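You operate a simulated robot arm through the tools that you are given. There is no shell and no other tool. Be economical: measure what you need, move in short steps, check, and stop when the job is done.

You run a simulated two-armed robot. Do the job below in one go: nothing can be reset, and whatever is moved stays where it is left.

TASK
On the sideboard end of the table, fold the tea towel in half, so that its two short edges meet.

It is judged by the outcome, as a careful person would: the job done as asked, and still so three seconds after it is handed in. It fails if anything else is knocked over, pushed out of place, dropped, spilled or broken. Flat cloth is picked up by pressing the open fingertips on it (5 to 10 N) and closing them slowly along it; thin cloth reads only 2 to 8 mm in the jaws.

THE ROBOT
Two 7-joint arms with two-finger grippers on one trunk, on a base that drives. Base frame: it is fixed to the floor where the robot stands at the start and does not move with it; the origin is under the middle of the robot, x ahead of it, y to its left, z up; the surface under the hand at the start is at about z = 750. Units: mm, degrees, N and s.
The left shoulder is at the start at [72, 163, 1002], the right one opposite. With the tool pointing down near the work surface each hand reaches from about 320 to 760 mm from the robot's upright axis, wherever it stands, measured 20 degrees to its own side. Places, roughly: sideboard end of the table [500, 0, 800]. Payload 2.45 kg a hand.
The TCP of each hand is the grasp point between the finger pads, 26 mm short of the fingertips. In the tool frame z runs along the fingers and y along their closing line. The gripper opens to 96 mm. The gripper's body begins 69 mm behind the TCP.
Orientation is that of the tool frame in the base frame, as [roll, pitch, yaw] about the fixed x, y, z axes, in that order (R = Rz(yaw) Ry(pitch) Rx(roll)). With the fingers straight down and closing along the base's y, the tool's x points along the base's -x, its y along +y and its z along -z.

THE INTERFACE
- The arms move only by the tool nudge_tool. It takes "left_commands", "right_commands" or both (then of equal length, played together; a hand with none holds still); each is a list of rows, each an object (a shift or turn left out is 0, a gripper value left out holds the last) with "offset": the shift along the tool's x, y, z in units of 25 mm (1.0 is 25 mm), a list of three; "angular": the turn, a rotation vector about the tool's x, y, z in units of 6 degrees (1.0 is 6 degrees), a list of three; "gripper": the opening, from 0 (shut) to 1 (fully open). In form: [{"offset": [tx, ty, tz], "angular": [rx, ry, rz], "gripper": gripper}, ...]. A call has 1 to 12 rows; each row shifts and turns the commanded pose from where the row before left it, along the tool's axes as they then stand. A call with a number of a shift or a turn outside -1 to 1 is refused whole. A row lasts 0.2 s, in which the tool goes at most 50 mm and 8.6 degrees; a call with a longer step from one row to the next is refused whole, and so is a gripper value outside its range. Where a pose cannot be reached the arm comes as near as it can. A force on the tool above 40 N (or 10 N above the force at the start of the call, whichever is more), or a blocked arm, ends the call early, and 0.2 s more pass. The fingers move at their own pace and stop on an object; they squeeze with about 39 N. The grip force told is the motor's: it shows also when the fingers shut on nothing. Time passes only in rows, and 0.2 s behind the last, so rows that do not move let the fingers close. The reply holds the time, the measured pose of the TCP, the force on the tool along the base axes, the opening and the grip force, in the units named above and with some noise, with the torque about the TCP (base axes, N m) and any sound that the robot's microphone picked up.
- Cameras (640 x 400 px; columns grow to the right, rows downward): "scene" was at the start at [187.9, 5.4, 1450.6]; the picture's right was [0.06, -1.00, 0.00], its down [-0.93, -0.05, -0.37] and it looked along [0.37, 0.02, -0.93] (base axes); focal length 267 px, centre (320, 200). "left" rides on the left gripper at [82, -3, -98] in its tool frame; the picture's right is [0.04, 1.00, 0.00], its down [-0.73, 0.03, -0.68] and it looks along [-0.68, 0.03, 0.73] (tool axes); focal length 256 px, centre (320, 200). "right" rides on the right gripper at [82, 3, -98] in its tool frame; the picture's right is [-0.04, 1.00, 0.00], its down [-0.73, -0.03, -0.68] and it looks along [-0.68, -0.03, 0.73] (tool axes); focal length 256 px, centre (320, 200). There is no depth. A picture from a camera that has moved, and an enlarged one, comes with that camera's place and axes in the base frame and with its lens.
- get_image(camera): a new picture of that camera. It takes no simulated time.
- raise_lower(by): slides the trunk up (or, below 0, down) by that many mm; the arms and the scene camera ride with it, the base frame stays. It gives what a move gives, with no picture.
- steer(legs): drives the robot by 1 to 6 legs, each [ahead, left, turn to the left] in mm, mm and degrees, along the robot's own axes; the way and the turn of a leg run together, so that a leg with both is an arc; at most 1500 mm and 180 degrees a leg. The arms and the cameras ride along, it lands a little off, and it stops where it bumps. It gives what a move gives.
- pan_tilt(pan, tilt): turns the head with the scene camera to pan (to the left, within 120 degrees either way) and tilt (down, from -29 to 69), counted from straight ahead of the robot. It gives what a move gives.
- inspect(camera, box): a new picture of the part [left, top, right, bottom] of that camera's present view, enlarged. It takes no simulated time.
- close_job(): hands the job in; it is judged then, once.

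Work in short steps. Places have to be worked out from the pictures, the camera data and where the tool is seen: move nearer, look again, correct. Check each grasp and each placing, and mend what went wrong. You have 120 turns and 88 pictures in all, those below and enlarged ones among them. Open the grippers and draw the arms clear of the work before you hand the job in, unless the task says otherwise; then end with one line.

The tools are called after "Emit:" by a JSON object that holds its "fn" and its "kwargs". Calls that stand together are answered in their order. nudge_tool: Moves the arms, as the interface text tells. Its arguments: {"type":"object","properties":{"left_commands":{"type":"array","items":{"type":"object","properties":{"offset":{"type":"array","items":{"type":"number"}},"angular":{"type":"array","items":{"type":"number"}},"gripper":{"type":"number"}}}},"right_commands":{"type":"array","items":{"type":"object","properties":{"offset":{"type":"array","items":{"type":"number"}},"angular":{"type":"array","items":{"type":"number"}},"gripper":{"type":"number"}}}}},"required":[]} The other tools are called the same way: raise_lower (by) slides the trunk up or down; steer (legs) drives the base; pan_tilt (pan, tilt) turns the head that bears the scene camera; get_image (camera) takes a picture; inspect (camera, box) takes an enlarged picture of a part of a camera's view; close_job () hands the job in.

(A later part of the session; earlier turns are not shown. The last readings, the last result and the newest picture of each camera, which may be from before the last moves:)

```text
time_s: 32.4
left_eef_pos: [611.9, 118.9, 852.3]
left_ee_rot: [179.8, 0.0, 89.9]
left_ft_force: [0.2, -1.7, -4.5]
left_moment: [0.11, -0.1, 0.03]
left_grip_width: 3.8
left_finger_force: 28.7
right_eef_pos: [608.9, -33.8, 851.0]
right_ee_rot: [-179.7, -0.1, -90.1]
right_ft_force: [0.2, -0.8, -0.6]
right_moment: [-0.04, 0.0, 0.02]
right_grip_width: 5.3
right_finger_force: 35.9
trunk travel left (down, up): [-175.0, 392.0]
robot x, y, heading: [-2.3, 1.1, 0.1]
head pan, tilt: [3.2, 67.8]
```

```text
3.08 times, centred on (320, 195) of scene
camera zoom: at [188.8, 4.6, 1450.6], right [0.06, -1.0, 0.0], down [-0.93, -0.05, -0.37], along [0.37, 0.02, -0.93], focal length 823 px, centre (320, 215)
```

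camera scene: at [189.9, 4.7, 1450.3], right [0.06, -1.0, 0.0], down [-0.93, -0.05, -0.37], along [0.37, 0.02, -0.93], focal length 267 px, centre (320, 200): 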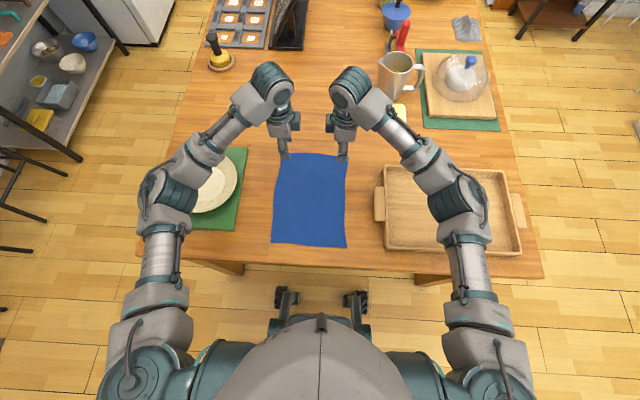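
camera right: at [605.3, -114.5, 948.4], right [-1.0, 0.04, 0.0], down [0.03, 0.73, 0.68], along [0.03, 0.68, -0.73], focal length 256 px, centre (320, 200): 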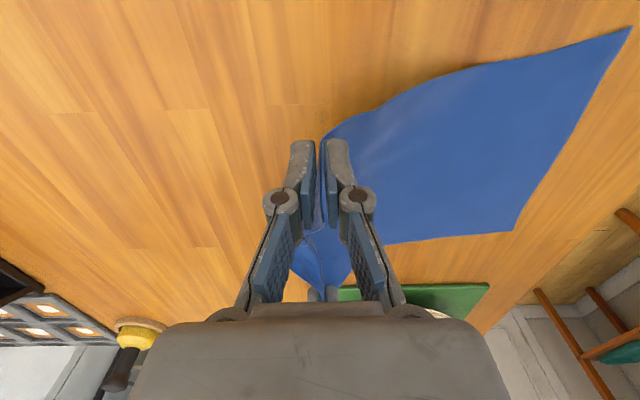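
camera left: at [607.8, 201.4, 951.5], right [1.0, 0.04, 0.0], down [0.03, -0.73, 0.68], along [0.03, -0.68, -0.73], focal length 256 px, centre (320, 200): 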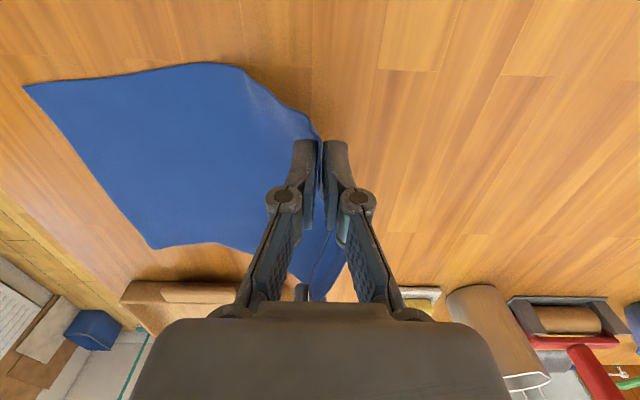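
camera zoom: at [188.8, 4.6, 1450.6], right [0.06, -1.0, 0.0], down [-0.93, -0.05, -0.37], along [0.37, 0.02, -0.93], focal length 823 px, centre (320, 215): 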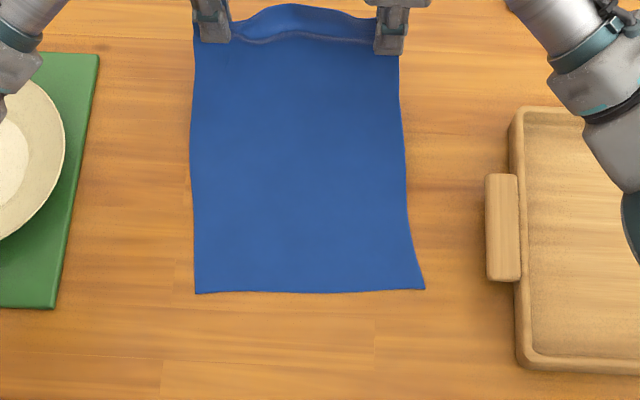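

Both grips hold, and the edge strip stands upright between the pads. The near edge runs (387,126) to (402,−77), so the grips should end near (402,99) and (414,−54). I'll start the folding arc now.

Emit:
{"fn": "nudge_tool", "kwargs": {"left_commands": [{"offset": [-0.09, -0.82, -0.43]}, {"offset": [-0.09, -0.82, -0.43]}, {"offset": [-0.09, -0.82, -0.43]}, {"offset": [-0.09, -0.82, -0.43]}, {"offset": [-0.06, -0.9, 0.4]}, {"offset": [-0.06, -0.9, 0.4]}, {"offset": [-0.06, -0.9, 0.4]}, {"offset": [-0.06, -0.9, 0.4]}, {}, {}], "right_commands": [{"offset": [0.1, 0.73, -0.44]}, {"offset": [0.1, 0.73, -0.44]}, {"offset": [0.1, 0.73, -0.44]}, {"offset": [0.1, 0.73, -0.44]}, {"offset": [0.08, 0.84, 0.4]}, {"offset": [0.08, 0.84, 0.4]}, {"offset": [0.08, 0.84, 0.4]}, {"offset": [0.08, 0.84, 0.4]}, {}, {}]}}

Emit:
{"fn": "inspect", "kwargs": {"camera": "scene", "box": [220, 110, 420, 270]}}

Emit:
{"fn": "get_image", "kwargs": {"camera": "left"}}

Emit:
{"fn": "get_image", "kwargs": {"camera": "right"}}

```text
time_s: 34.6
left_eef_pos: [438.9, 105.2, 856.0]
left_ee_rot: [179.7, 0.0, 90.0]
left_ft_force: [-0.5, 1.1, -1.1]
left_moment: [0.03, -0.03, 0.01]
left_grip_width: 1.0
left_finger_force: 28.6
right_eef_pos: [451.9, -51.9, 852.8]
right_ee_rot: [-179.7, -0.2, -90.0]
right_ft_force: [0.3, -0.7, -3.3]
right_moment: [0.04, 0.0, -0.01]
right_grip_width: 3.7
right_finger_force: 28.6
trunk travel left (down, up): [-175.0, 392.0]
robot x, y, heading: [4.4, -2.4, 0.3]
head pan, tilt: [3.2, 67.8]
```

```text
2.50 times, centred on (320, 190) of scene
camera zoom: at [188.1, 4.5, 1450.6], right [0.06, -1.0, 0.0], down [-0.93, -0.05, -0.37], along [0.37, 0.02, -0.93], focal length 668 px, centre (320, 225)
```

zoom: 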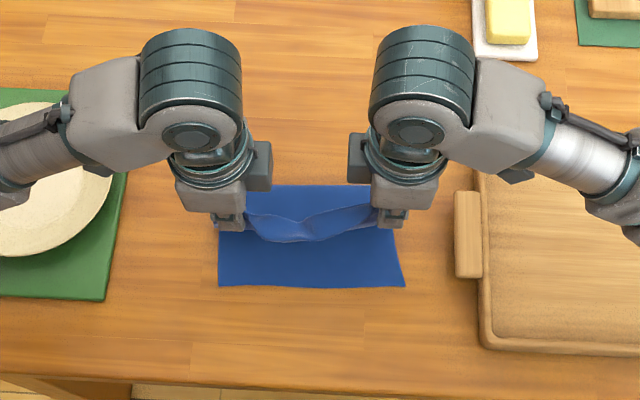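

```text
54 pictures are left
camera left: at [434.4, 186.7, 954.5], right [1.0, 0.04, 0.0], down [0.03, -0.73, 0.68], along [0.03, -0.68, -0.73], focal length 256 px, centre (320, 200)
```

left: 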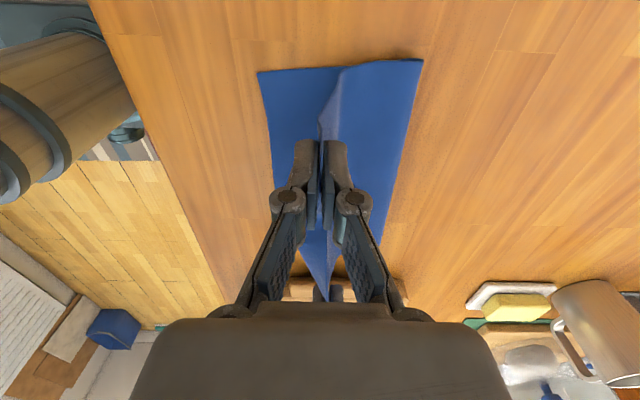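

```text
53 pictures are left
camera right: at [448.5, -132.8, 949.5], right [-1.0, 0.04, 0.0], down [0.03, 0.73, 0.68], along [0.03, 0.68, -0.73], focal length 256 px, centre (320, 200)
```

right: 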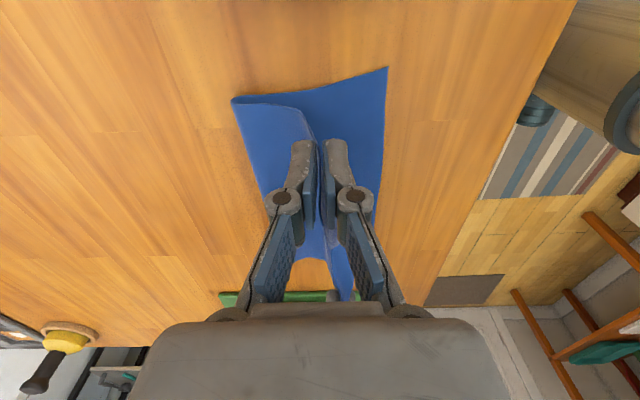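

The near half stayed put (its edge is still at x≈390) and both grips hold. I'll lower the hands onto the target.

Emit:
{"fn": "nudge_tool", "kwargs": {"left_commands": [{"offset": [-0.05, -0.45, 0.4]}, {"offset": [-0.05, -0.4, 0.5]}, {"offset": [-0.05, -0.3, 0.6]}, {"offset": [-0.05, -0.2, 0.7]}, {"offset": [-0.04, -0.13, 0.6]}, {}, {}], "right_commands": [{"offset": [0.02, 0.45, 0.4]}, {"offset": [0.02, 0.4, 0.5]}, {"offset": [0.02, 0.3, 0.6]}, {"offset": [0.02, 0.2, 0.6]}, {"offset": [0.0, 0.17, 0.56]}, {}, {}]}}

Emit:
{"fn": "get_image", "kwargs": {"camera": "left"}}

Emit:
{"fn": "get_image", "kwargs": {"camera": "right"}}

Emit:
{"fn": "inspect", "kwargs": {"camera": "scene", "box": [220, 110, 420, 270]}}

```text
time_s: 36.2
left_eef_pos: [403.0, 101.8, 783.4]
left_ee_rot: [179.8, 0.0, 90.0]
left_ft_force: [-0.4, -0.4, -1.0]
left_moment: [0.0, 0.07, -0.01]
left_grip_width: 0.9
left_finger_force: 28.9
right_eef_pos: [414.2, -54.8, 785.4]
right_ee_rot: [-179.8, -0.2, -90.1]
right_ft_force: [0.5, 0.2, 0.7]
right_moment: [0.01, -0.02, 0.01]
right_grip_width: 3.9
right_finger_force: 29.3
trunk travel left (down, up): [-175.0, 392.0]
robot x, y, heading: [3.0, -2.5, -0.1]
head pan, tilt: [3.2, 67.8]
```

```text
52 pictures are left
camera left: at [399.7, 181.5, 882.6], right [1.0, 0.04, 0.0], down [0.03, -0.73, 0.68], along [0.03, -0.68, -0.73], focal length 256 px, centre (320, 200)
```

left: 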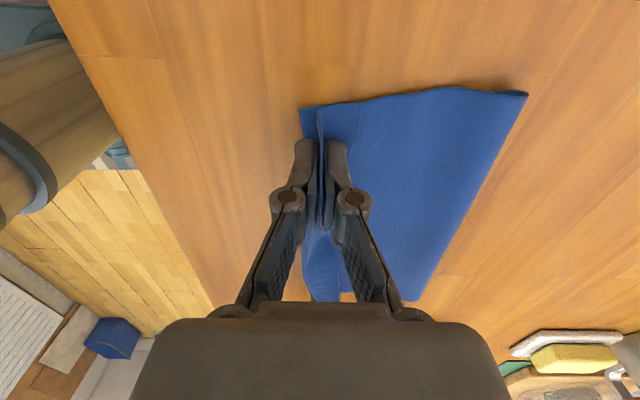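

```text
51 pictures are left
camera right: at [411.0, -135.9, 883.4], right [-1.0, 0.04, 0.0], down [0.03, 0.73, 0.68], along [0.03, 0.68, -0.73], focal length 256 px, centre (320, 200)
```

right: 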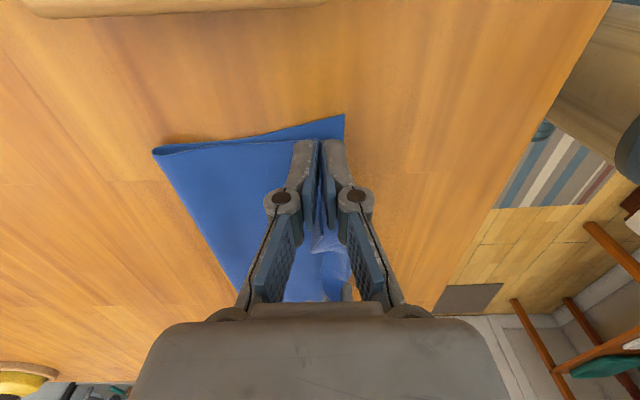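

```text
2.50 times, centred on (320, 190) of scene
camera zoom: at [187.6, 4.3, 1450.7], right [0.06, -1.0, 0.0], down [-0.93, -0.05, -0.37], along [0.37, 0.02, -0.93], focal length 668 px, centre (320, 225)
```

zoom: 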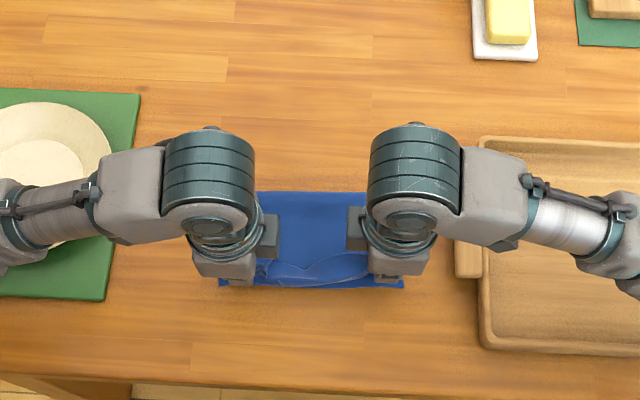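

Both edges are close to aligned. Before releasing I'll tilt both hands about their fingertips (fingers pointing ahead), so the held strip leans toward the near edge and falls flat.

Emit:
{"fn": "nudge_tool", "kwargs": {"left_commands": [{"offset": [0, -0.11, -0.03], "angular": [-1, 0, 0]}, {"offset": [0, -0.11, -0.03], "angular": [-1, 0, 0]}, {"offset": [0, -0.11, -0.03], "angular": [-1, 0, 0]}, {"offset": [0, -0.11, -0.03], "angular": [-1, 0, 0]}, {"offset": [0, -0.11, -0.03], "angular": [-1, 0, 0]}, {"offset": [0, -0.11, 0], "angular": [-1, 0, 0]}, {}, {}], "right_commands": [{"offset": [0, 0.11, -0.03], "angular": [1, 0, 0]}, {"offset": [0, 0.11, -0.03], "angular": [1, 0, 0]}, {"offset": [0, 0.11, -0.03], "angular": [1, 0, 0]}, {"offset": [0, 0.11, -0.03], "angular": [1, 0, 0]}, {"offset": [0, 0.11, -0.03], "angular": [1, 0, 0]}, {"offset": [0, 0.11, 0], "angular": [1, 0, 0]}, {}, {}]}}

Emit:
{"fn": "get_image", "kwargs": {"camera": "left"}}

Emit:
{"fn": "get_image", "kwargs": {"camera": "right"}}

```text
time_s: 38.0
left_eef_pos: [403.4, 87.5, 779.1]
left_ee_rot: [143.9, 0.0, 90.0]
left_ft_force: [2.7, -0.1, 2.5]
left_moment: [0.0, 0.15, -0.02]
left_grip_width: 5.4
left_finger_force: 40.3
left hand out of reach, approached as far as the arm can: row 5, 6
right_eef_pos: [397.3, -54.9, 786.8]
right_ee_rot: [-143.7, 0.1, -90.0]
right_ft_force: [1.0, 0.2, 2.6]
right_moment: [0.0, 0.22, -0.02]
right_grip_width: 2.8
right_finger_force: 36.6
trunk travel left (down, up): [-175.0, 392.0]
robot x, y, heading: [0.9, 1.7, 0.2]
head pan, tilt: [3.2, 67.8]
```

```text
49 pictures are left
camera left: at [342.3, 169.5, 857.7], right [0.81, 0.04, 0.59], down [-0.38, -0.73, 0.57], along [0.46, -0.68, -0.58], focal length 256 px, centre (320, 200)
```

left: 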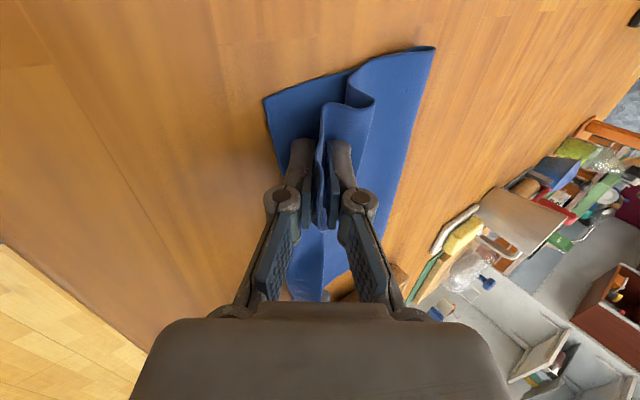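

```text
48 pictures are left
camera right: at [336.7, -136.3, 863.3], right [-0.81, 0.04, -0.59], down [-0.38, 0.73, 0.56], along [0.46, 0.68, -0.58], focal length 256 px, centre (320, 200)
```

right: 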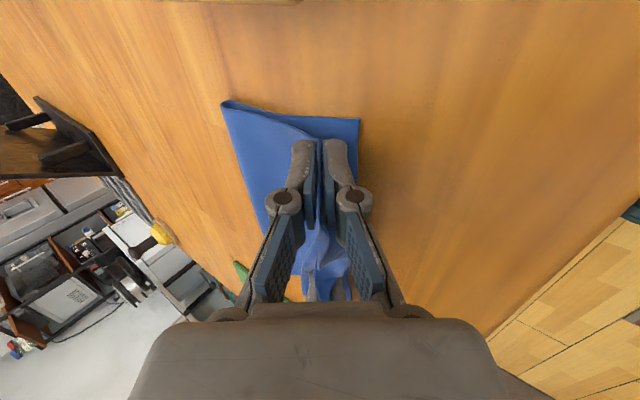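

The left hand hit its reach limit at this tilt and drifted about 15 mm. I'll back the tilt off two steps on the left.

Emit:
{"fn": "nudge_tool", "kwargs": {"left_commands": [{"offset": [0, 0.11, -0.1], "angular": [1, 0, 0]}, {"offset": [0, 0.11, 0], "angular": [1, 0, 0]}, {}, {}]}}

```text
time_s: 39.0
left_eef_pos: [406.1, 86.5, 784.6]
left_ee_rot: [155.9, 0.0, 90.0]
left_ft_force: [1.3, -0.5, 0.2]
left_moment: [0.01, 0.05, -0.01]
left_grip_width: 0.7
left_finger_force: 27.3
right_eef_pos: [397.6, -55.1, 786.9]
right_ee_rot: [-143.8, 0.0, -90.0]
right_ft_force: [-4.4, -0.5, -3.2]
right_moment: [0.04, 0.18, 0.06]
right_grip_width: 4.7
right_finger_force: 29.9
trunk travel left (down, up): [-175.0, 392.0]
robot x, y, heading: [2.8, 1.8, 0.1]
head pan, tilt: [3.2, 67.8]
```

The left tips are at about (417,86). I'll move them back to about (403,100).

Emit:
{"fn": "nudge_tool", "kwargs": {"left_commands": [{"offset": [0.26, -0.24, -0.15]}, {"offset": [0.26, -0.24, -0.11]}, {}, {}]}}

Emit:
{"fn": "get_image", "kwargs": {"camera": "left"}}

Emit:
{"fn": "inspect", "kwargs": {"camera": "scene", "box": [240, 170, 380, 270]}}

```text
time_s: 40.0
left_eef_pos: [391.8, 102.2, 785.0]
left_ee_rot: [155.8, 0.0, 89.9]
left_ft_force: [1.3, 0.4, -0.6]
left_moment: [0.01, 0.0, 0.05]
left_grip_width: 6.1
left_finger_force: 38.4
right_eef_pos: [397.8, -55.7, 788.5]
right_ee_rot: [-143.7, -0.1, -90.0]
right_ft_force: [-2.7, -0.3, 1.9]
right_moment: [-0.01, 0.0, -0.01]
right_grip_width: 4.3
right_finger_force: 31.0
trunk travel left (down, up): [-175.0, 392.0]
robot x, y, heading: [-1.2, -1.6, -0.3]
head pan, tilt: [3.2, 67.8]
```

```text
47 pictures are left
camera left: at [349.0, 182.8, 875.0], right [0.91, 0.04, 0.41], down [-0.25, -0.73, 0.63], along [0.33, -0.68, -0.66], focal length 256 px, centre (320, 200)
```

left: 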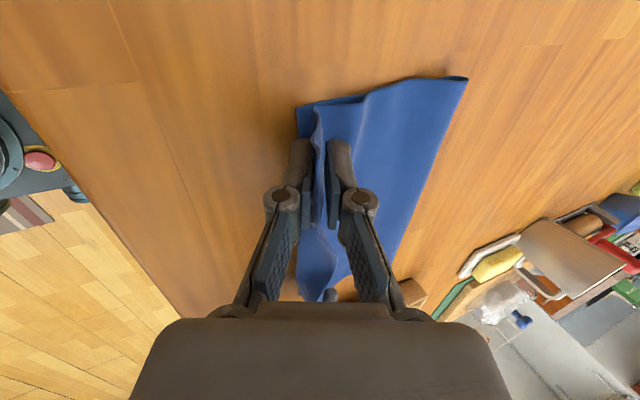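

```text
4.00 times, centred on (310, 220) of scene
camera zoom: at [186.7, 4.4, 1450.8], right [0.06, -1.0, 0.0], down [-0.93, -0.05, -0.37], along [0.37, 0.02, -0.93], focal length 1069 px, centre (360, 120)
```

zoom: 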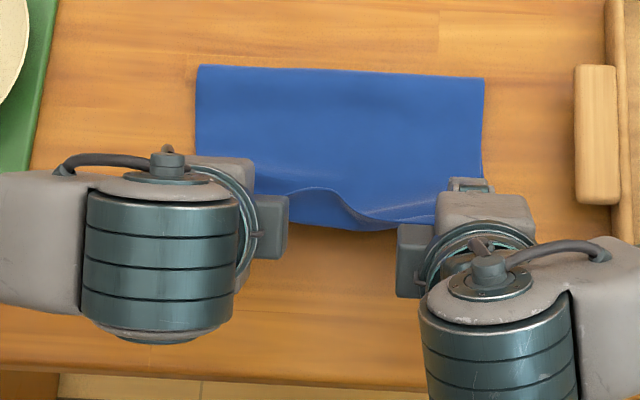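

The corners look placed. I'll lower the last few millimetres, open slowly and back the hands out along their fingers.

Emit:
{"fn": "nudge_tool", "kwargs": {"left_commands": [{"offset": [0, -0.05, 0.11]}, {"offset": [0, -0.05, 0.11]}, {}, {"gripper": 0.05}, {"gripper": 0.1}, {"gripper": 0.15}, {"gripper": 0.2}, {}], "right_commands": [{"offset": [0, 0.1, 0.15]}, {"offset": [0, 0.1, 0.13]}, {}, {"gripper": 0.05}, {"gripper": 0.1}, {"gripper": 0.15}, {"gripper": 0.2}, {}]}}

Emit:
{"fn": "nudge_tool", "kwargs": {"left_commands": [{"offset": [0, 0, -0.3]}, {"offset": [0, 0, -0.5]}, {"offset": [0, 0, -0.8]}, {"offset": [0, 0, -0.8]}, {}], "right_commands": [{"offset": [0, 0, -0.3]}, {"offset": [0, 0, -0.5]}, {"offset": [0, 0, -0.8]}, {"offset": [0, 0, -0.8]}, {}]}}

Emit:
{"fn": "get_image", "kwargs": {"camera": "left"}}

Emit:
{"fn": "get_image", "kwargs": {"camera": "right"}}

```text
time_s: 41.8
left_eef_pos: [391.9, 101.3, 778.8]
left_ee_rot: [155.8, -0.1, 89.9]
left_ft_force: [0.6, 0.1, 2.3]
left_moment: [0.03, 0.02, -0.02]
left_grip_width: 19.3
left_finger_force: 0.2
right_eef_pos: [397.7, -54.7, 777.1]
right_ee_rot: [-143.8, -0.1, -90.0]
right_ft_force: [0.1, -0.1, 1.2]
right_moment: [-0.01, -0.03, -0.01]
right_grip_width: 20.3
right_finger_force: 0.1
trunk travel left (down, up): [-175.0, 392.0]
robot x, y, heading: [-2.1, -0.6, 0.1]
head pan, tilt: [3.2, 67.8]
```

```text
time_s: 43.0
left_eef_pos: [377.7, 97.6, 834.6]
left_ee_rot: [156.1, -0.1, 90.0]
left_ft_force: [0.3, -0.6, 0.1]
left_moment: [-0.01, 0.0, -0.01]
left_grip_width: 19.1
left_finger_force: 0.1
left hand out of reach, approached as far as the arm can: row 3, 4
right_eef_pos: [374.8, -42.7, 826.5]
right_ee_rot: [-143.8, 0.0, -90.0]
right_ft_force: [-0.4, 0.1, 0.1]
right_moment: [0.03, 0.04, 0.0]
right_grip_width: 19.0
right_finger_force: 0.0
right hand out of reach, approached as far as the arm can: row 3, 4
trunk travel left (down, up): [-175.0, 392.0]
robot x, y, heading: [3.3, -3.2, 0.3]
head pan, tilt: [3.2, 67.8]
```

```text
45 pictures are left
camera left: at [334.9, 178.9, 923.5], right [0.91, 0.04, 0.41], down [-0.25, -0.73, 0.63], along [0.32, -0.68, -0.66], focal length 256 px, centre (320, 200)
```

left: 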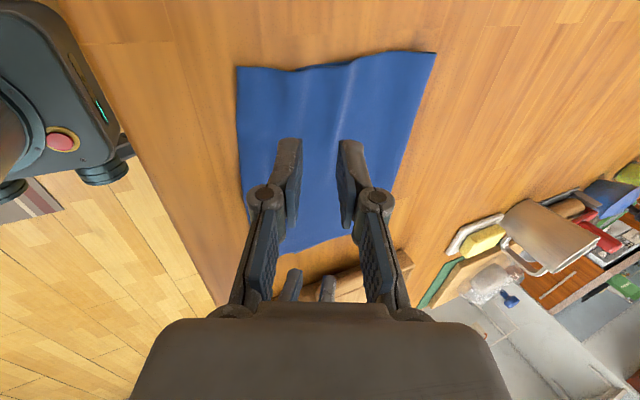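

```text
44 pictures are left
camera right: at [313.6, -123.7, 902.7], right [-0.81, 0.04, -0.59], down [-0.38, 0.73, 0.56], along [0.46, 0.68, -0.58], focal length 256 px, centre (320, 200)
```

right: 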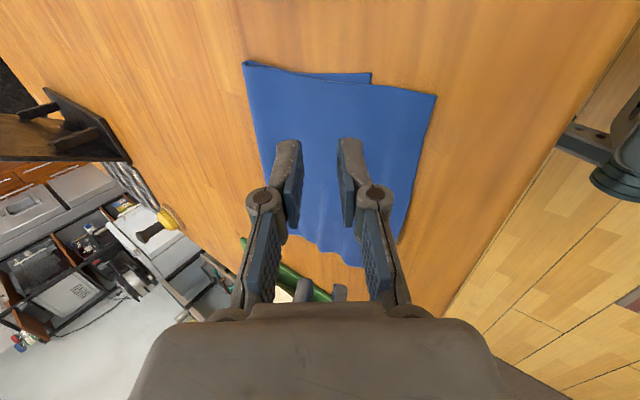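

The towel is released and mostly flat, though the right-hand corners look a little offset. I'll straighten the hands, raise them and spread them to see it clearly.

Emit:
{"fn": "nudge_tool", "kwargs": {"left_commands": [{"angular": [1, 0, 0], "offset": [0, 0, -0.5]}, {"angular": [1, 0, 0], "offset": [0, 0, -0.5]}, {"angular": [1, 0, 0], "offset": [0, 0, -0.5]}, {"angular": [1, 0, 0], "offset": [0, 0, -0.5]}, {"offset": [0.8, 0.5, -0.5]}, {"offset": [0.8, 0.5, -0.5]}, {"offset": [1, 0.5, 0]}, {"offset": [1, 0, 0]}, {"offset": [1, 0, 0]}, {"offset": [1, 0, 0]}, {}], "right_commands": [{"angular": [1, 0, 0], "offset": [0, 0, -0.5]}, {"angular": [-1, 0, 0], "offset": [0, 0, -0.5]}, {"angular": [-1, 0, 0], "offset": [0, 0, -0.5]}, {"angular": [-1, 0, 0], "offset": [0, 0, -0.5]}, {"angular": [-1, 0, 0], "offset": [0.5, -0.5, -0.5]}, {"angular": [-1, 0, 0], "offset": [0.8, -0.5, -0.5]}, {"angular": [-1, 0, 0], "offset": [1, -0.5, 0]}, {"angular": [-1, 0, 0], "offset": [1, 0, 0]}, {"offset": [1, 0, 0]}, {"offset": [1, 0, 0]}, {}]}}

Emit:
{"fn": "inspect", "kwargs": {"camera": "scene", "box": [240, 160, 400, 260]}}

```text
time_s: 45.4
left_eef_pos: [400.1, 238.1, 908.1]
left_ee_rot: [179.9, 0.0, 90.0]
left_ft_force: [0.0, 1.3, -0.7]
left_moment: [0.02, 0.0, 0.04]
left_grip_width: 19.1
left_finger_force: 0.1
right_eef_pos: [383.2, -163.6, 900.4]
right_ee_rot: [-179.8, -0.1, -90.0]
right_ft_force: [-0.5, 0.8, 0.1]
right_moment: [-0.01, -0.04, 0.02]
right_grip_width: 19.4
right_finger_force: 0.0
right hand out of reach, approached as far as the arm can: row 1
trunk travel left (down, up): [-175.0, 392.0]
robot x, y, heading: [-1.7, -3.7, 0.1]
head pan, tilt: [3.2, 67.8]
```

```text
4.00 times, centred on (320, 210) of scene
camera zoom: at [187.8, 4.5, 1450.6], right [0.06, -1.0, 0.0], down [-0.93, -0.05, -0.37], along [0.37, 0.02, -0.93], focal length 1069 px, centre (320, 160)
```

zoom: 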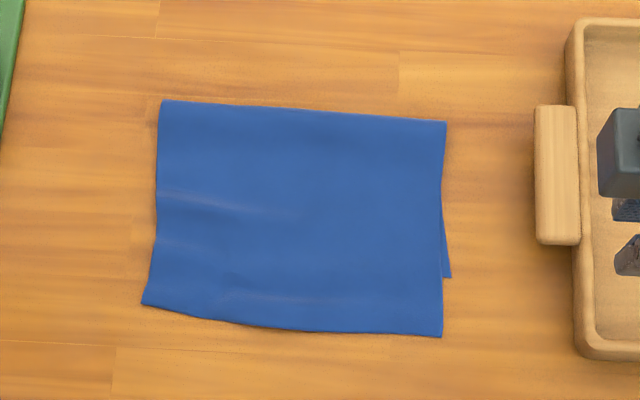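

It's very flat, but the top layer overhangs the near edge by about 27 mm on the left and 40 mm on the right, because the fold line fell short. I'll re-grip the top edge and re-fold it. First I'll back the base up 80 mm for better reach close in.

Emit:
{"fn": "steer", "kwargs": {"legs": [[-80, 0, 0]]}}

Emit:
{"fn": "inspect", "kwargs": {"camera": "scene", "box": [240, 100, 400, 200]}}

```text
time_s: 46.5
left_eef_pos: [318.2, 236.6, 909.1]
left_ee_rot: [179.7, 0.0, 90.1]
left_ft_force: [-1.0, -0.2, 0.0]
left_moment: [0.01, -0.06, 0.01]
left_grip_width: 19.0
left_finger_force: 0.1
right_eef_pos: [300.0, -161.6, 900.5]
right_ee_rot: [-179.6, -0.1, -90.0]
right_ft_force: [-0.5, -0.7, 0.4]
right_moment: [-0.01, -0.02, 0.02]
right_grip_width: 19.3
right_finger_force: 0.0
trunk travel left (down, up): [-175.0, 392.0]
robot x, y, heading: [-83.4, -3.0, 0.1]
head pan, tilt: [3.2, 67.8]
```

```text
4.00 times, centred on (320, 150) of scene
camera zoom: at [105.7, 4.4, 1450.8], right [0.06, -1.0, 0.0], down [-0.93, -0.05, -0.37], along [0.37, 0.02, -0.93], focal length 1069 px, centre (320, 400)
```

zoom: 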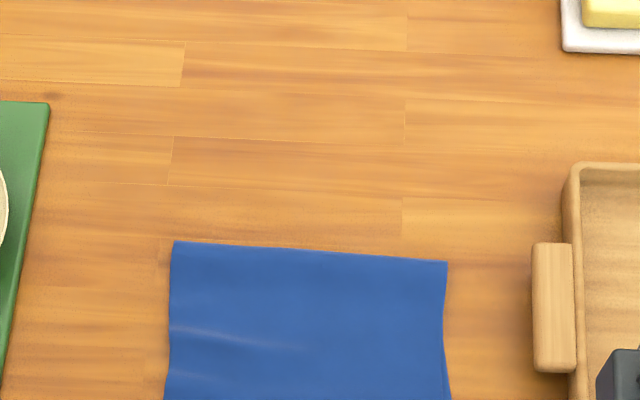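

Next I'll move both hands above the overhanging near edge, which is at x≈351 on the left and 346 on the right.

Emit:
{"fn": "nudge_tool", "kwargs": {"left_commands": [{"offset": [-0.86, 0.233, 0.727], "gripper": 0.3}, {"offset": [-0.86, 0.233, 0.727]}, {"offset": [-0.86, 0.233, 0.727]}, {"offset": [-0.86, 0.233, 0.727]}, {"offset": [-0.86, 0.233, 0.727]}, {"offset": [-0.86, 0.233, 0.727]}, {}, {}], "right_commands": [{"offset": [-0.793, -0.32, 0.667], "gripper": 0.3}, {"offset": [-0.793, -0.32, 0.667]}, {"offset": [-0.793, -0.32, 0.667]}, {"offset": [-0.793, -0.32, 0.667]}, {"offset": [-0.793, -0.32, 0.667]}, {"offset": [-0.793, -0.32, 0.667]}, {}, {}]}}

Emit:
{"fn": "get_image", "kwargs": {"camera": "left"}}

Emit:
{"fn": "get_image", "kwargs": {"camera": "right"}}

```text
time_s: 48.3
left_eef_pos: [351.7, 107.8, 800.9]
left_ee_rot: [179.6, 0.0, 90.0]
left_ft_force: [0.4, 0.0, -0.2]
left_moment: [-0.03, 0.03, 0.01]
left_grip_width: 28.9
left_finger_force: 0.0
right_eef_pos: [345.1, -44.5, 802.7]
right_ee_rot: [-179.7, -0.1, -89.9]
right_ft_force: [-0.3, -1.0, 0.4]
right_moment: [0.0, -0.01, 0.0]
right_grip_width: 29.1
right_finger_force: 0.1
trunk travel left (down, up): [-175.0, 392.0]
robot x, y, heading: [-80.6, -1.3, -0.2]
head pan, tilt: [3.2, 67.8]
```

```text
41 pictures are left
camera left: at [347.3, 188.9, 900.3], right [1.0, 0.04, 0.01], down [0.02, -0.73, 0.68], along [0.03, -0.68, -0.73], focal length 256 px, centre (320, 200)
```

left: 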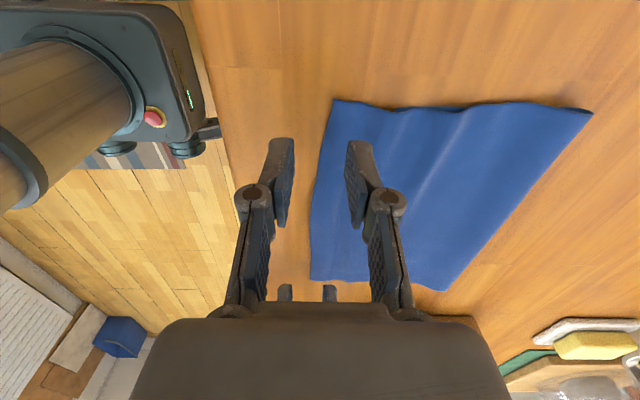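

```text
40 pictures are left
camera right: at [341.6, -126.0, 898.8], right [-1.0, 0.04, -0.01], down [0.02, 0.73, 0.68], along [0.03, 0.68, -0.73], focal length 256 px, centre (320, 200)
```

right: 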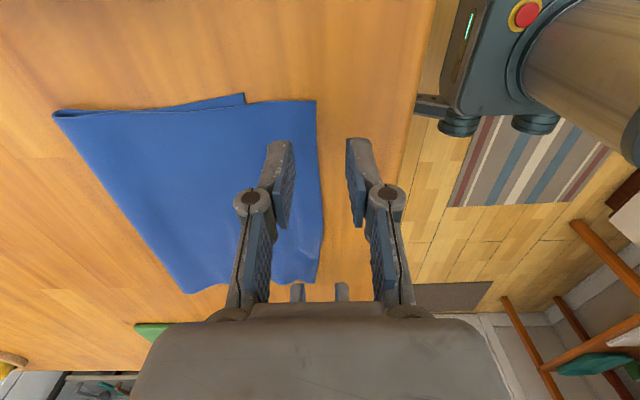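

The edge lies at about x 353 under the left hand and 347 under the right. I'll shift slightly so each takes a strip of about 16 mm, then press down.

Emit:
{"fn": "nudge_tool", "kwargs": {"left_commands": [{"offset": [0, 0.16, 0.3]}, {"offset": [0, 0, 0.4]}, {"offset": [0, 0, 0.22]}, {}], "right_commands": [{"offset": [0, -0.2, 0.3]}, {"offset": [0, 0, 0.4]}, {"offset": [0, 0, 0.28]}, {}]}}

Emit:
{"fn": "get_image", "kwargs": {"camera": "left"}}

Emit:
{"fn": "get_image", "kwargs": {"camera": "right"}}

```text
time_s: 49.3
left_eef_pos: [355.1, 107.3, 778.7]
left_ee_rot: [179.6, 0.0, 90.0]
left_ft_force: [0.0, -0.3, 0.8]
left_moment: [-0.01, -0.02, 0.02]
left_grip_width: 28.8
left_finger_force: 0.1
right_eef_pos: [349.8, -44.0, 777.3]
right_ee_rot: [-179.5, -0.1, -89.8]
right_ft_force: [-0.1, -0.3, 0.2]
right_moment: [0.0, -0.03, 0.0]
right_grip_width: 28.6
right_finger_force: 0.0
trunk travel left (down, up): [-175.0, 392.0]
robot x, y, heading: [-79.7, 3.0, 0.1]
head pan, tilt: [3.2, 67.8]
```

```text
39 pictures are left
camera left: at [351.1, 189.1, 877.6], right [1.0, 0.04, 0.01], down [0.02, -0.73, 0.68], along [0.03, -0.68, -0.73], focal length 256 px, centre (320, 200)
```

left: 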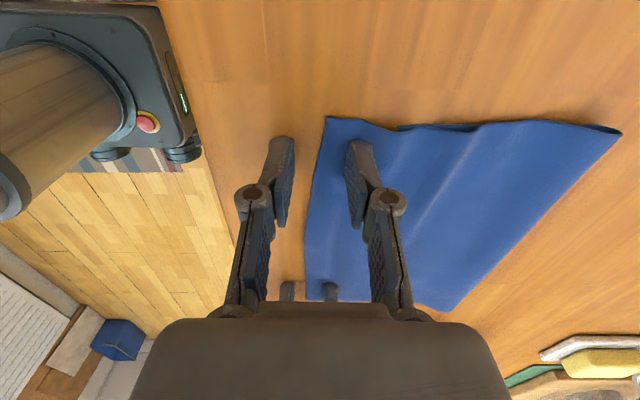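

```text
38 pictures are left
camera right: at [346.7, -125.4, 874.5], right [-1.0, 0.04, -0.01], down [0.02, 0.73, 0.68], along [0.03, 0.68, -0.73], focal length 256 px, centre (320, 200)
```

right: 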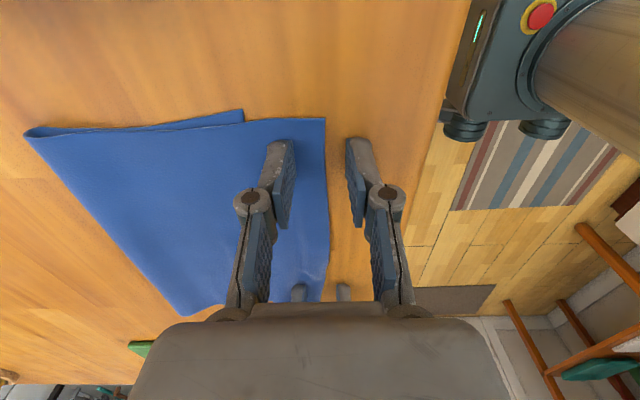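

The bottom layer's near corners come out at (398,126) and (387,−72), so the overhang is an even 40 mm or so. The strips look right, so I'll press and close.

Emit:
{"fn": "nudge_tool", "kwargs": {"left_commands": [{"offset": [0, 0, 0.05]}, {"offset": [0, 0, 0.03]}, {}], "right_commands": [{"offset": [0, 0, 0.04]}, {}, {}]}}

```text
time_s: 50.1
left_eef_pos: [354.6, 107.3, 777.6]
left_ee_rot: [179.5, 0.0, 90.0]
left_ft_force: [0.5, 1.2, 7.7]
left_moment: [0.07, -0.17, 0.01]
left_grip_width: 29.0
left_finger_force: 0.4
right_eef_pos: [350.9, -46.1, 777.0]
right_ee_rot: [-179.5, 0.0, -89.9]
right_ft_force: [0.2, -0.6, 5.1]
right_moment: [-0.04, -0.11, 0.0]
right_grip_width: 28.9
right_finger_force: 0.0
trunk travel left (down, up): [-175.0, 392.0]
robot x, y, heading: [-78.6, 1.5, -0.1]
head pan, tilt: [3.2, 67.8]
```

Contact reads 7.7 N left and 5.1 N right, so I'll close slowly.

Emit:
{"fn": "nudge_tool", "kwargs": {"left_commands": [{"gripper": 0.27}, {"gripper": 0.24}, {"gripper": 0.21}, {"gripper": 0.18}, {"gripper": 0.15}, {"gripper": 0.12}, {"gripper": 0.09}, {"gripper": 0.06}, {"gripper": 0.03}, {"gripper": 0}, {}], "right_commands": [{"offset": [0, 0, 0.02], "gripper": 0.27}, {"gripper": 0.24}, {"gripper": 0.21}, {"gripper": 0.18}, {"gripper": 0.15}, {"gripper": 0.12}, {"gripper": 0.09}, {"gripper": 0.06}, {"gripper": 0.03}, {"gripper": 0}, {}]}}

Emit:
{"fn": "nudge_tool", "kwargs": {"left_commands": [{"offset": [0, 0.1, -0.5]}, {"offset": [0, 0.1, -0.5]}, {}], "right_commands": [{"offset": [0, -0.1, -0.5]}, {"offset": [0, -0.1, -0.5]}, {}]}}

Emit:
{"fn": "get_image", "kwargs": {"camera": "left"}}

Emit:
{"fn": "get_image", "kwargs": {"camera": "right"}}

```text
time_s: 52.5
left_eef_pos: [355.4, 107.4, 777.0]
left_ee_rot: [179.5, -0.1, 90.0]
left_ft_force: [1.3, 0.4, 6.0]
left_moment: [0.06, -0.04, -0.04]
left_grip_width: 4.3
left_finger_force: 38.5
right_eef_pos: [351.2, -44.4, 777.4]
right_ee_rot: [-179.3, 0.0, -89.9]
right_ft_force: [1.9, 0.2, 4.9]
right_moment: [0.01, 0.09, 0.0]
right_grip_width: 5.0
right_finger_force: 34.5
trunk travel left (down, up): [-175.0, 392.0]
robot x, y, heading: [-79.3, 1.1, 0.2]
head pan, tilt: [3.2, 67.8]
```

```text
time_s: 53.3
left_eef_pos: [360.2, 107.5, 800.4]
left_ee_rot: [179.6, 0.0, 89.9]
left_ft_force: [-0.4, 0.0, -0.8]
left_moment: [-0.02, -0.09, 0.01]
left_grip_width: 4.5
left_finger_force: 38.1
right_eef_pos: [356.6, -45.8, 800.6]
right_ee_rot: [-179.5, -0.2, -89.9]
right_ft_force: [0.8, 0.3, -1.3]
right_moment: [0.0, 0.02, 0.02]
right_grip_width: 4.6
right_finger_force: 36.4
trunk travel left (down, up): [-175.0, 392.0]
robot x, y, heading: [-82.8, 1.5, -0.1]
head pan, tilt: [3.2, 67.8]
```

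```text
37 pictures are left
camera left: at [355.9, 188.8, 900.1], right [1.0, 0.04, 0.01], down [0.03, -0.73, 0.68], along [0.03, -0.68, -0.73], focal length 256 px, centre (320, 200)
```

left: 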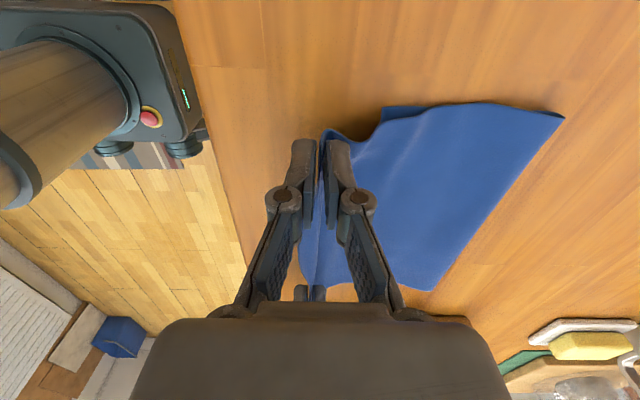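

```text
36 pictures are left
camera right: at [352.6, -126.3, 898.3], right [-1.0, 0.04, -0.01], down [0.02, 0.73, 0.68], along [0.03, 0.68, -0.73], focal length 256 px, centre (320, 200)
```

right: 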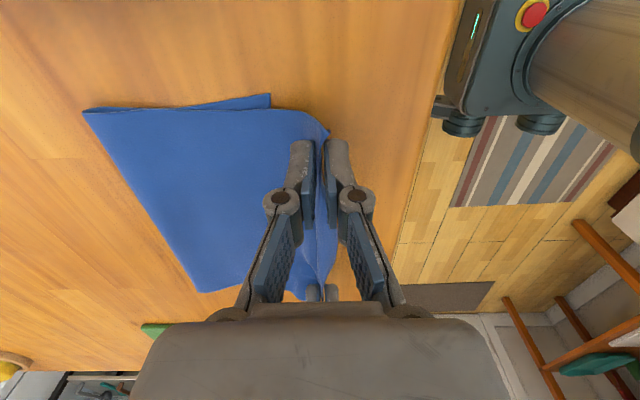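

Both grips are firm at about 4.5 mm. I'll raise the top edge and open it past the fold, so the bottom half lies flat out to about x 530.

Emit:
{"fn": "nudge_tool", "kwargs": {"left_commands": [{"offset": [0, 0.72, -0.68]}, {"offset": [0, 0.72, -0.68]}, {"offset": [0, 0.72, -0.68]}, {"offset": [0, 0.72, -0.68]}, {"offset": [0, 0.72, -0.68]}, {"offset": [0, 0.84, -0.04]}, {"offset": [0, 0.84, -0.04]}, {"offset": [0, 0.84, -0.04]}, {"offset": [0, 0.84, -0.04]}, {"offset": [0, 0.84, -0.04]}, {}], "right_commands": [{"offset": [0, -0.704, -0.68]}, {"offset": [0, -0.704, -0.68]}, {"offset": [0, -0.704, -0.68]}, {"offset": [0, -0.704, -0.68]}, {"offset": [0, -0.704, -0.68]}, {"offset": [0, -0.824, -0.04]}, {"offset": [0, -0.824, -0.04]}, {"offset": [0, -0.824, -0.04]}, {"offset": [0, -0.824, -0.04]}, {"offset": [0, -0.824, -0.04]}, {}]}}

Emit:
{"fn": "nudge_tool", "kwargs": {"left_commands": [{"offset": [0, 0.6, 0.5]}, {"offset": [0, 0.6, 0.6]}, {"offset": [0, 0.6, 0.5]}, {}], "right_commands": [{"offset": [0, -0.6, 0.5]}, {"offset": [0, -0.6, 0.6]}, {"offset": [0, -0.5, 0.5]}, {}]}}

Emit:
{"fn": "get_image", "kwargs": {"camera": "left"}}

Emit:
{"fn": "get_image", "kwargs": {"camera": "scene"}}

```text
time_s: 55.7
left_eef_pos: [554.2, 105.4, 892.8]
left_ee_rot: [179.5, 0.0, 90.0]
left_ft_force: [-2.7, 0.7, 2.4]
left_moment: [0.04, -0.11, -0.01]
left_grip_width: 1.8
left_finger_force: 32.8
right_eef_pos: [546.0, -44.5, 892.6]
right_ee_rot: [-179.6, -0.1, -89.9]
right_ft_force: [0.4, -0.7, 0.2]
right_moment: [0.05, 0.06, 0.05]
right_grip_width: 1.4
right_finger_force: 28.3
trunk travel left (down, up): [-175.0, 392.0]
robot x, y, heading: [-79.0, -1.3, -0.0]
head pan, tilt: [3.2, 67.8]
```

```text
time_s: 56.7
left_eef_pos: [599.0, 108.0, 853.5]
left_ee_rot: [179.6, -0.1, 90.0]
left_ft_force: [-2.3, 0.5, 1.5]
left_moment: [0.04, -0.05, 0.02]
left_grip_width: 2.0
left_finger_force: 33.7
right_eef_pos: [589.8, -43.3, 853.6]
right_ee_rot: [-179.3, -0.2, -89.9]
right_ft_force: [-0.9, -0.4, 0.4]
right_moment: [-0.03, 0.04, -0.01]
right_grip_width: 2.0
right_finger_force: 28.3
trunk travel left (down, up): [-175.0, 392.0]
robot x, y, heading: [-83.7, 5.1, 0.2]
head pan, tilt: [3.2, 67.8]
```

```text
35 pictures are left
camera left: at [595.3, 188.8, 952.3], right [1.0, 0.04, 0.01], down [0.02, -0.73, 0.68], along [0.03, -0.68, -0.73], focal length 256 px, centre (320, 200)
```

left: 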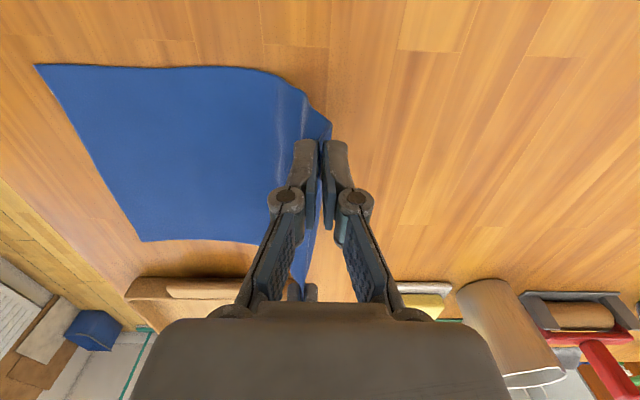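

```text
34 pictures are left
camera scene: at [108.6, 4.3, 1450.6], right [0.06, -1.0, 0.0], down [-0.93, -0.05, -0.37], along [0.37, 0.02, -0.93], focal length 267 px, centre (320, 200)
```

scene: 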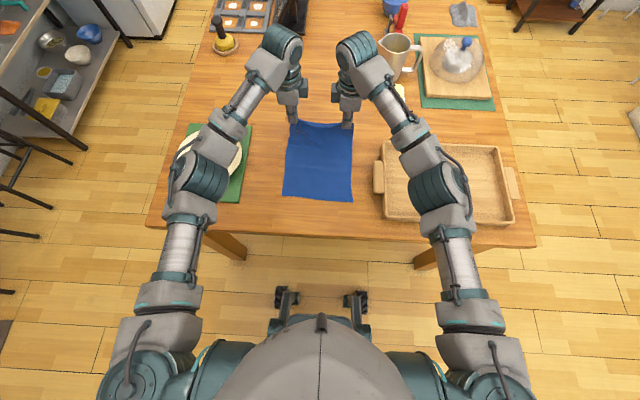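

The bottom half now lies flat with its near edge unmoved (395 left, 383 right). I'll bring the top edge back on a lower, slack path, so the fold doesn't peel up this time.

Emit:
{"fn": "nudge_tool", "kwargs": {"left_commands": [{"offset": [-0.022, -0.72, -0.02]}, {"offset": [-0.022, -0.72, -0.02]}, {"offset": [-0.022, -0.72, -0.04]}, {"offset": [-0.022, -0.867, 0.4]}, {"offset": [-0.022, -0.867, 0.4]}, {"offset": [-0.022, -0.867, 0.4]}, {"offset": [-0.022, -0.8, 0.52]}, {"offset": [-0.022, -0.8, 0.52]}, {}], "right_commands": [{"offset": [0.028, 0.733, -0.02]}, {"offset": [0.028, 0.733, -0.02]}, {"offset": [0.028, 0.733, -0.04]}, {"offset": [0.028, 0.867, 0.4]}, {"offset": [0.028, 0.867, 0.4]}, {"offset": [0.028, 0.867, 0.4]}, {"offset": [0.028, 0.8, 0.52]}, {"offset": [0.028, 0.8, 0.52]}, {}]}}

Emit:
{"fn": "get_image", "kwargs": {"camera": "left"}}

Emit:
{"fn": "get_image", "kwargs": {"camera": "right"}}

```text
time_s: 58.7
left_eef_pos: [442.4, 105.5, 796.5]
left_ee_rot: [179.6, 0.1, 89.9]
left_ft_force: [-0.4, -0.6, 0.6]
left_moment: [0.02, -0.09, 0.02]
left_grip_width: 4.2
left_finger_force: 37.3
right_eef_pos: [430.1, -49.1, 798.3]
right_ee_rot: [-179.6, -0.1, -90.1]
right_ft_force: [-0.6, 0.4, -0.7]
right_moment: [0.0, 0.05, -0.02]
right_grip_width: 3.6
right_finger_force: 29.8
trunk travel left (down, up): [-175.0, 392.0]
robot x, y, heading: [-78.4, -0.4, 0.1]
head pan, tilt: [3.2, 67.8]
```

```text
33 pictures are left
camera left: at [438.0, 186.5, 895.7], right [1.0, 0.04, 0.01], down [0.02, -0.73, 0.68], along [0.03, -0.68, -0.73], focal length 256 px, centre (320, 200)
```

left: 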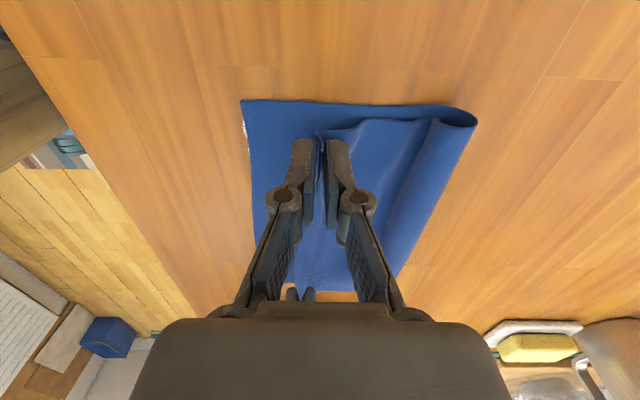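

```text
32 pictures are left
camera right: at [426.2, -129.2, 896.1], right [-1.0, 0.04, -0.01], down [0.02, 0.73, 0.68], along [0.03, 0.68, -0.73], focal length 256 px, centre (320, 200)
```

right: 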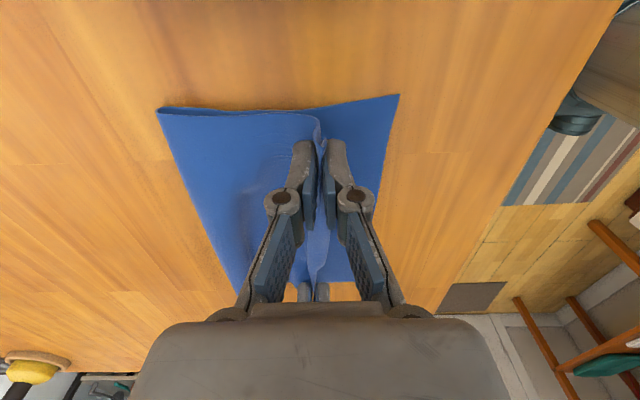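

The fold now sits at x≈530 on the left and 524 on the right, against near edges at 397 and 385, which is very near the middle. I'll move on to the final spot.

Emit:
{"fn": "nudge_tool", "kwargs": {"left_commands": [{"offset": [-0.04, -0.6, 0.25]}, {"offset": [-0.04, -0.56, 0.25]}, {"offset": [0, 0, 0.12]}, {}, {}], "right_commands": [{"offset": [0.02, 0.56, 0.25]}, {"offset": [0.02, 0.56, 0.25]}, {"offset": [0, 0, 0.18]}, {}, {}]}}

Emit:
{"fn": "get_image", "kwargs": {"camera": "left"}}

Emit:
{"fn": "get_image", "kwargs": {"camera": "right"}}

```text
time_s: 59.9
left_eef_pos: [413.1, 101.7, 781.5]
left_ee_rot: [179.6, 0.0, 90.1]
left_ft_force: [0.8, 0.0, 2.5]
left_moment: [0.04, -0.2, 0.01]
left_grip_width: 3.4
left_finger_force: 37.8
right_eef_pos: [401.3, -49.8, 780.8]
right_ee_rot: [-179.5, -0.1, -89.9]
right_ft_force: [0.6, 0.7, 0.3]
right_moment: [0.02, -0.02, 0.03]
right_grip_width: 1.3
right_finger_force: 27.7
trunk travel left (down, up): [-175.0, 392.0]
robot x, y, heading: [-81.2, 2.7, -0.2]
head pan, tilt: [3.2, 67.8]
```

```text
31 pictures are left
camera left: at [409.0, 183.6, 880.7], right [1.0, 0.04, 0.01], down [0.02, -0.73, 0.68], along [0.03, -0.68, -0.73], focal length 256 px, centre (320, 200)
```

left: 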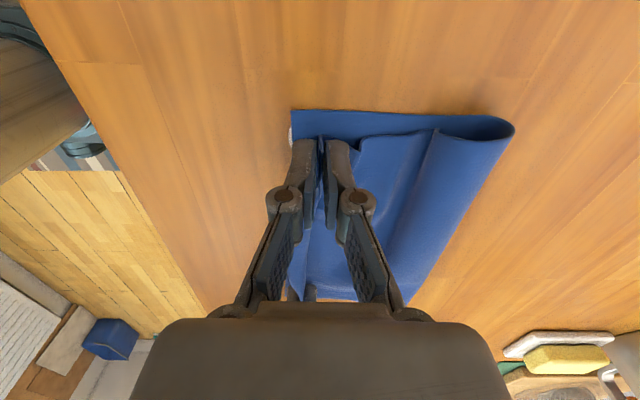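

```text
30 pictures are left
camera right: at [398.3, -131.1, 878.2], right [-1.0, 0.04, -0.01], down [0.02, 0.73, 0.68], along [0.03, 0.68, -0.73], focal length 256 px, centre (320, 200)
```

right: 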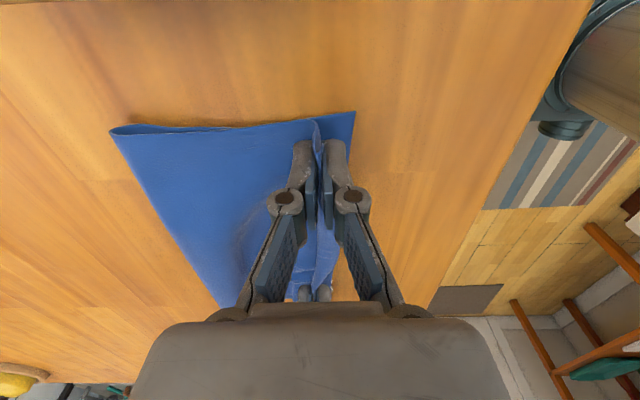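

The left side of the top layer sits about 10 mm inward, so I'll shift that hand 7 mm outward. Then I'll tilt both hands 24° about the tips.

Emit:
{"fn": "nudge_tool", "kwargs": {"left_commands": [{"offset": [0.14, 0, -0.08]}, {"offset": [0.14, 0, 0]}, {"offset": [0, -0.11, -0.03], "angular": [-1, 0, 0]}, {"offset": [0, -0.11, -0.03], "angular": [-1, 0, 0]}, {"offset": [0, -0.11, -0.03], "angular": [-1, 0, 0]}, {"offset": [0, -0.11, -0.03], "angular": [-1, 0, 0]}, {}, {}], "right_commands": [{"offset": [0.05, 0, -0.08]}, {}, {"offset": [0, 0.11, -0.03], "angular": [1, 0, 0]}, {"offset": [0, 0.11, -0.03], "angular": [1, 0, 0]}, {"offset": [0, 0.11, -0.03], "angular": [1, 0, 0]}, {"offset": [0, 0.11, -0.03], "angular": [1, 0, 0]}, {}, {}]}}

Emit:
{"fn": "get_image", "kwargs": {"camera": "left"}}

Emit:
{"fn": "get_image", "kwargs": {"camera": "right"}}

```text
time_s: 61.7
left_eef_pos: [400.8, 108.9, 784.2]
left_ee_rot: [155.6, 0.0, 89.9]
left_ft_force: [-1.8, -0.4, 2.8]
left_moment: [0.02, -0.1, 0.02]
left_grip_width: 2.1
left_finger_force: 34.1
right_eef_pos: [390.7, -50.6, 784.1]
right_ee_rot: [-155.5, -0.1, -90.0]
right_ft_force: [0.9, 0.2, -4.3]
right_moment: [-0.01, 0.01, -0.02]
right_grip_width: 3.9
right_finger_force: 28.1
trunk travel left (down, up): [-175.0, 392.0]
robot x, y, heading: [-79.1, -2.9, -0.1]
head pan, tilt: [3.2, 67.8]
```

```text
29 pictures are left
camera left: at [357.2, 190.2, 874.3], right [0.91, 0.04, 0.41], down [-0.25, -0.73, 0.63], along [0.33, -0.68, -0.66], focal length 256 px, centre (320, 200)
```

left: 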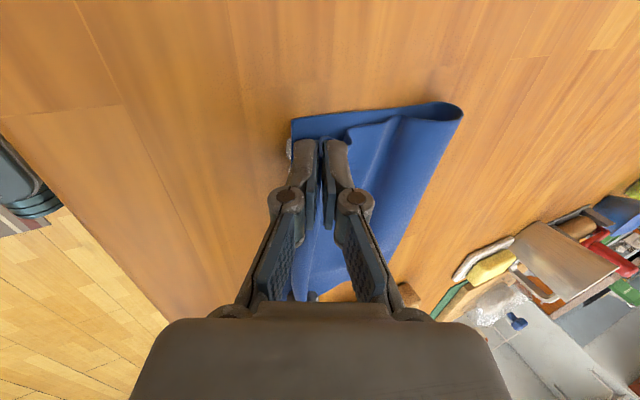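

```text
28 pictures are left
camera right: at [347.0, -132.3, 870.5], right [-0.91, 0.04, -0.41], down [-0.26, 0.73, 0.63], along [0.33, 0.68, -0.66], focal length 256 px, centre (320, 200)
```

right: 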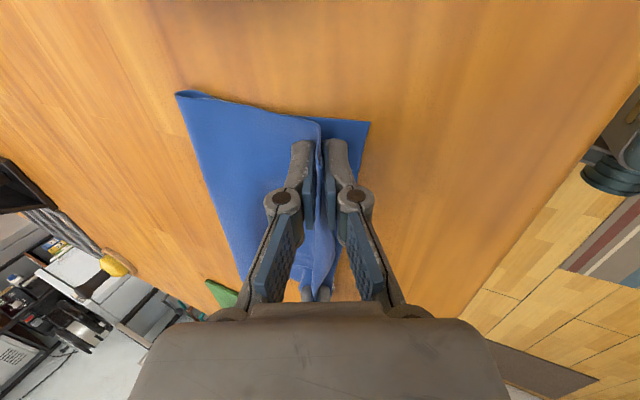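

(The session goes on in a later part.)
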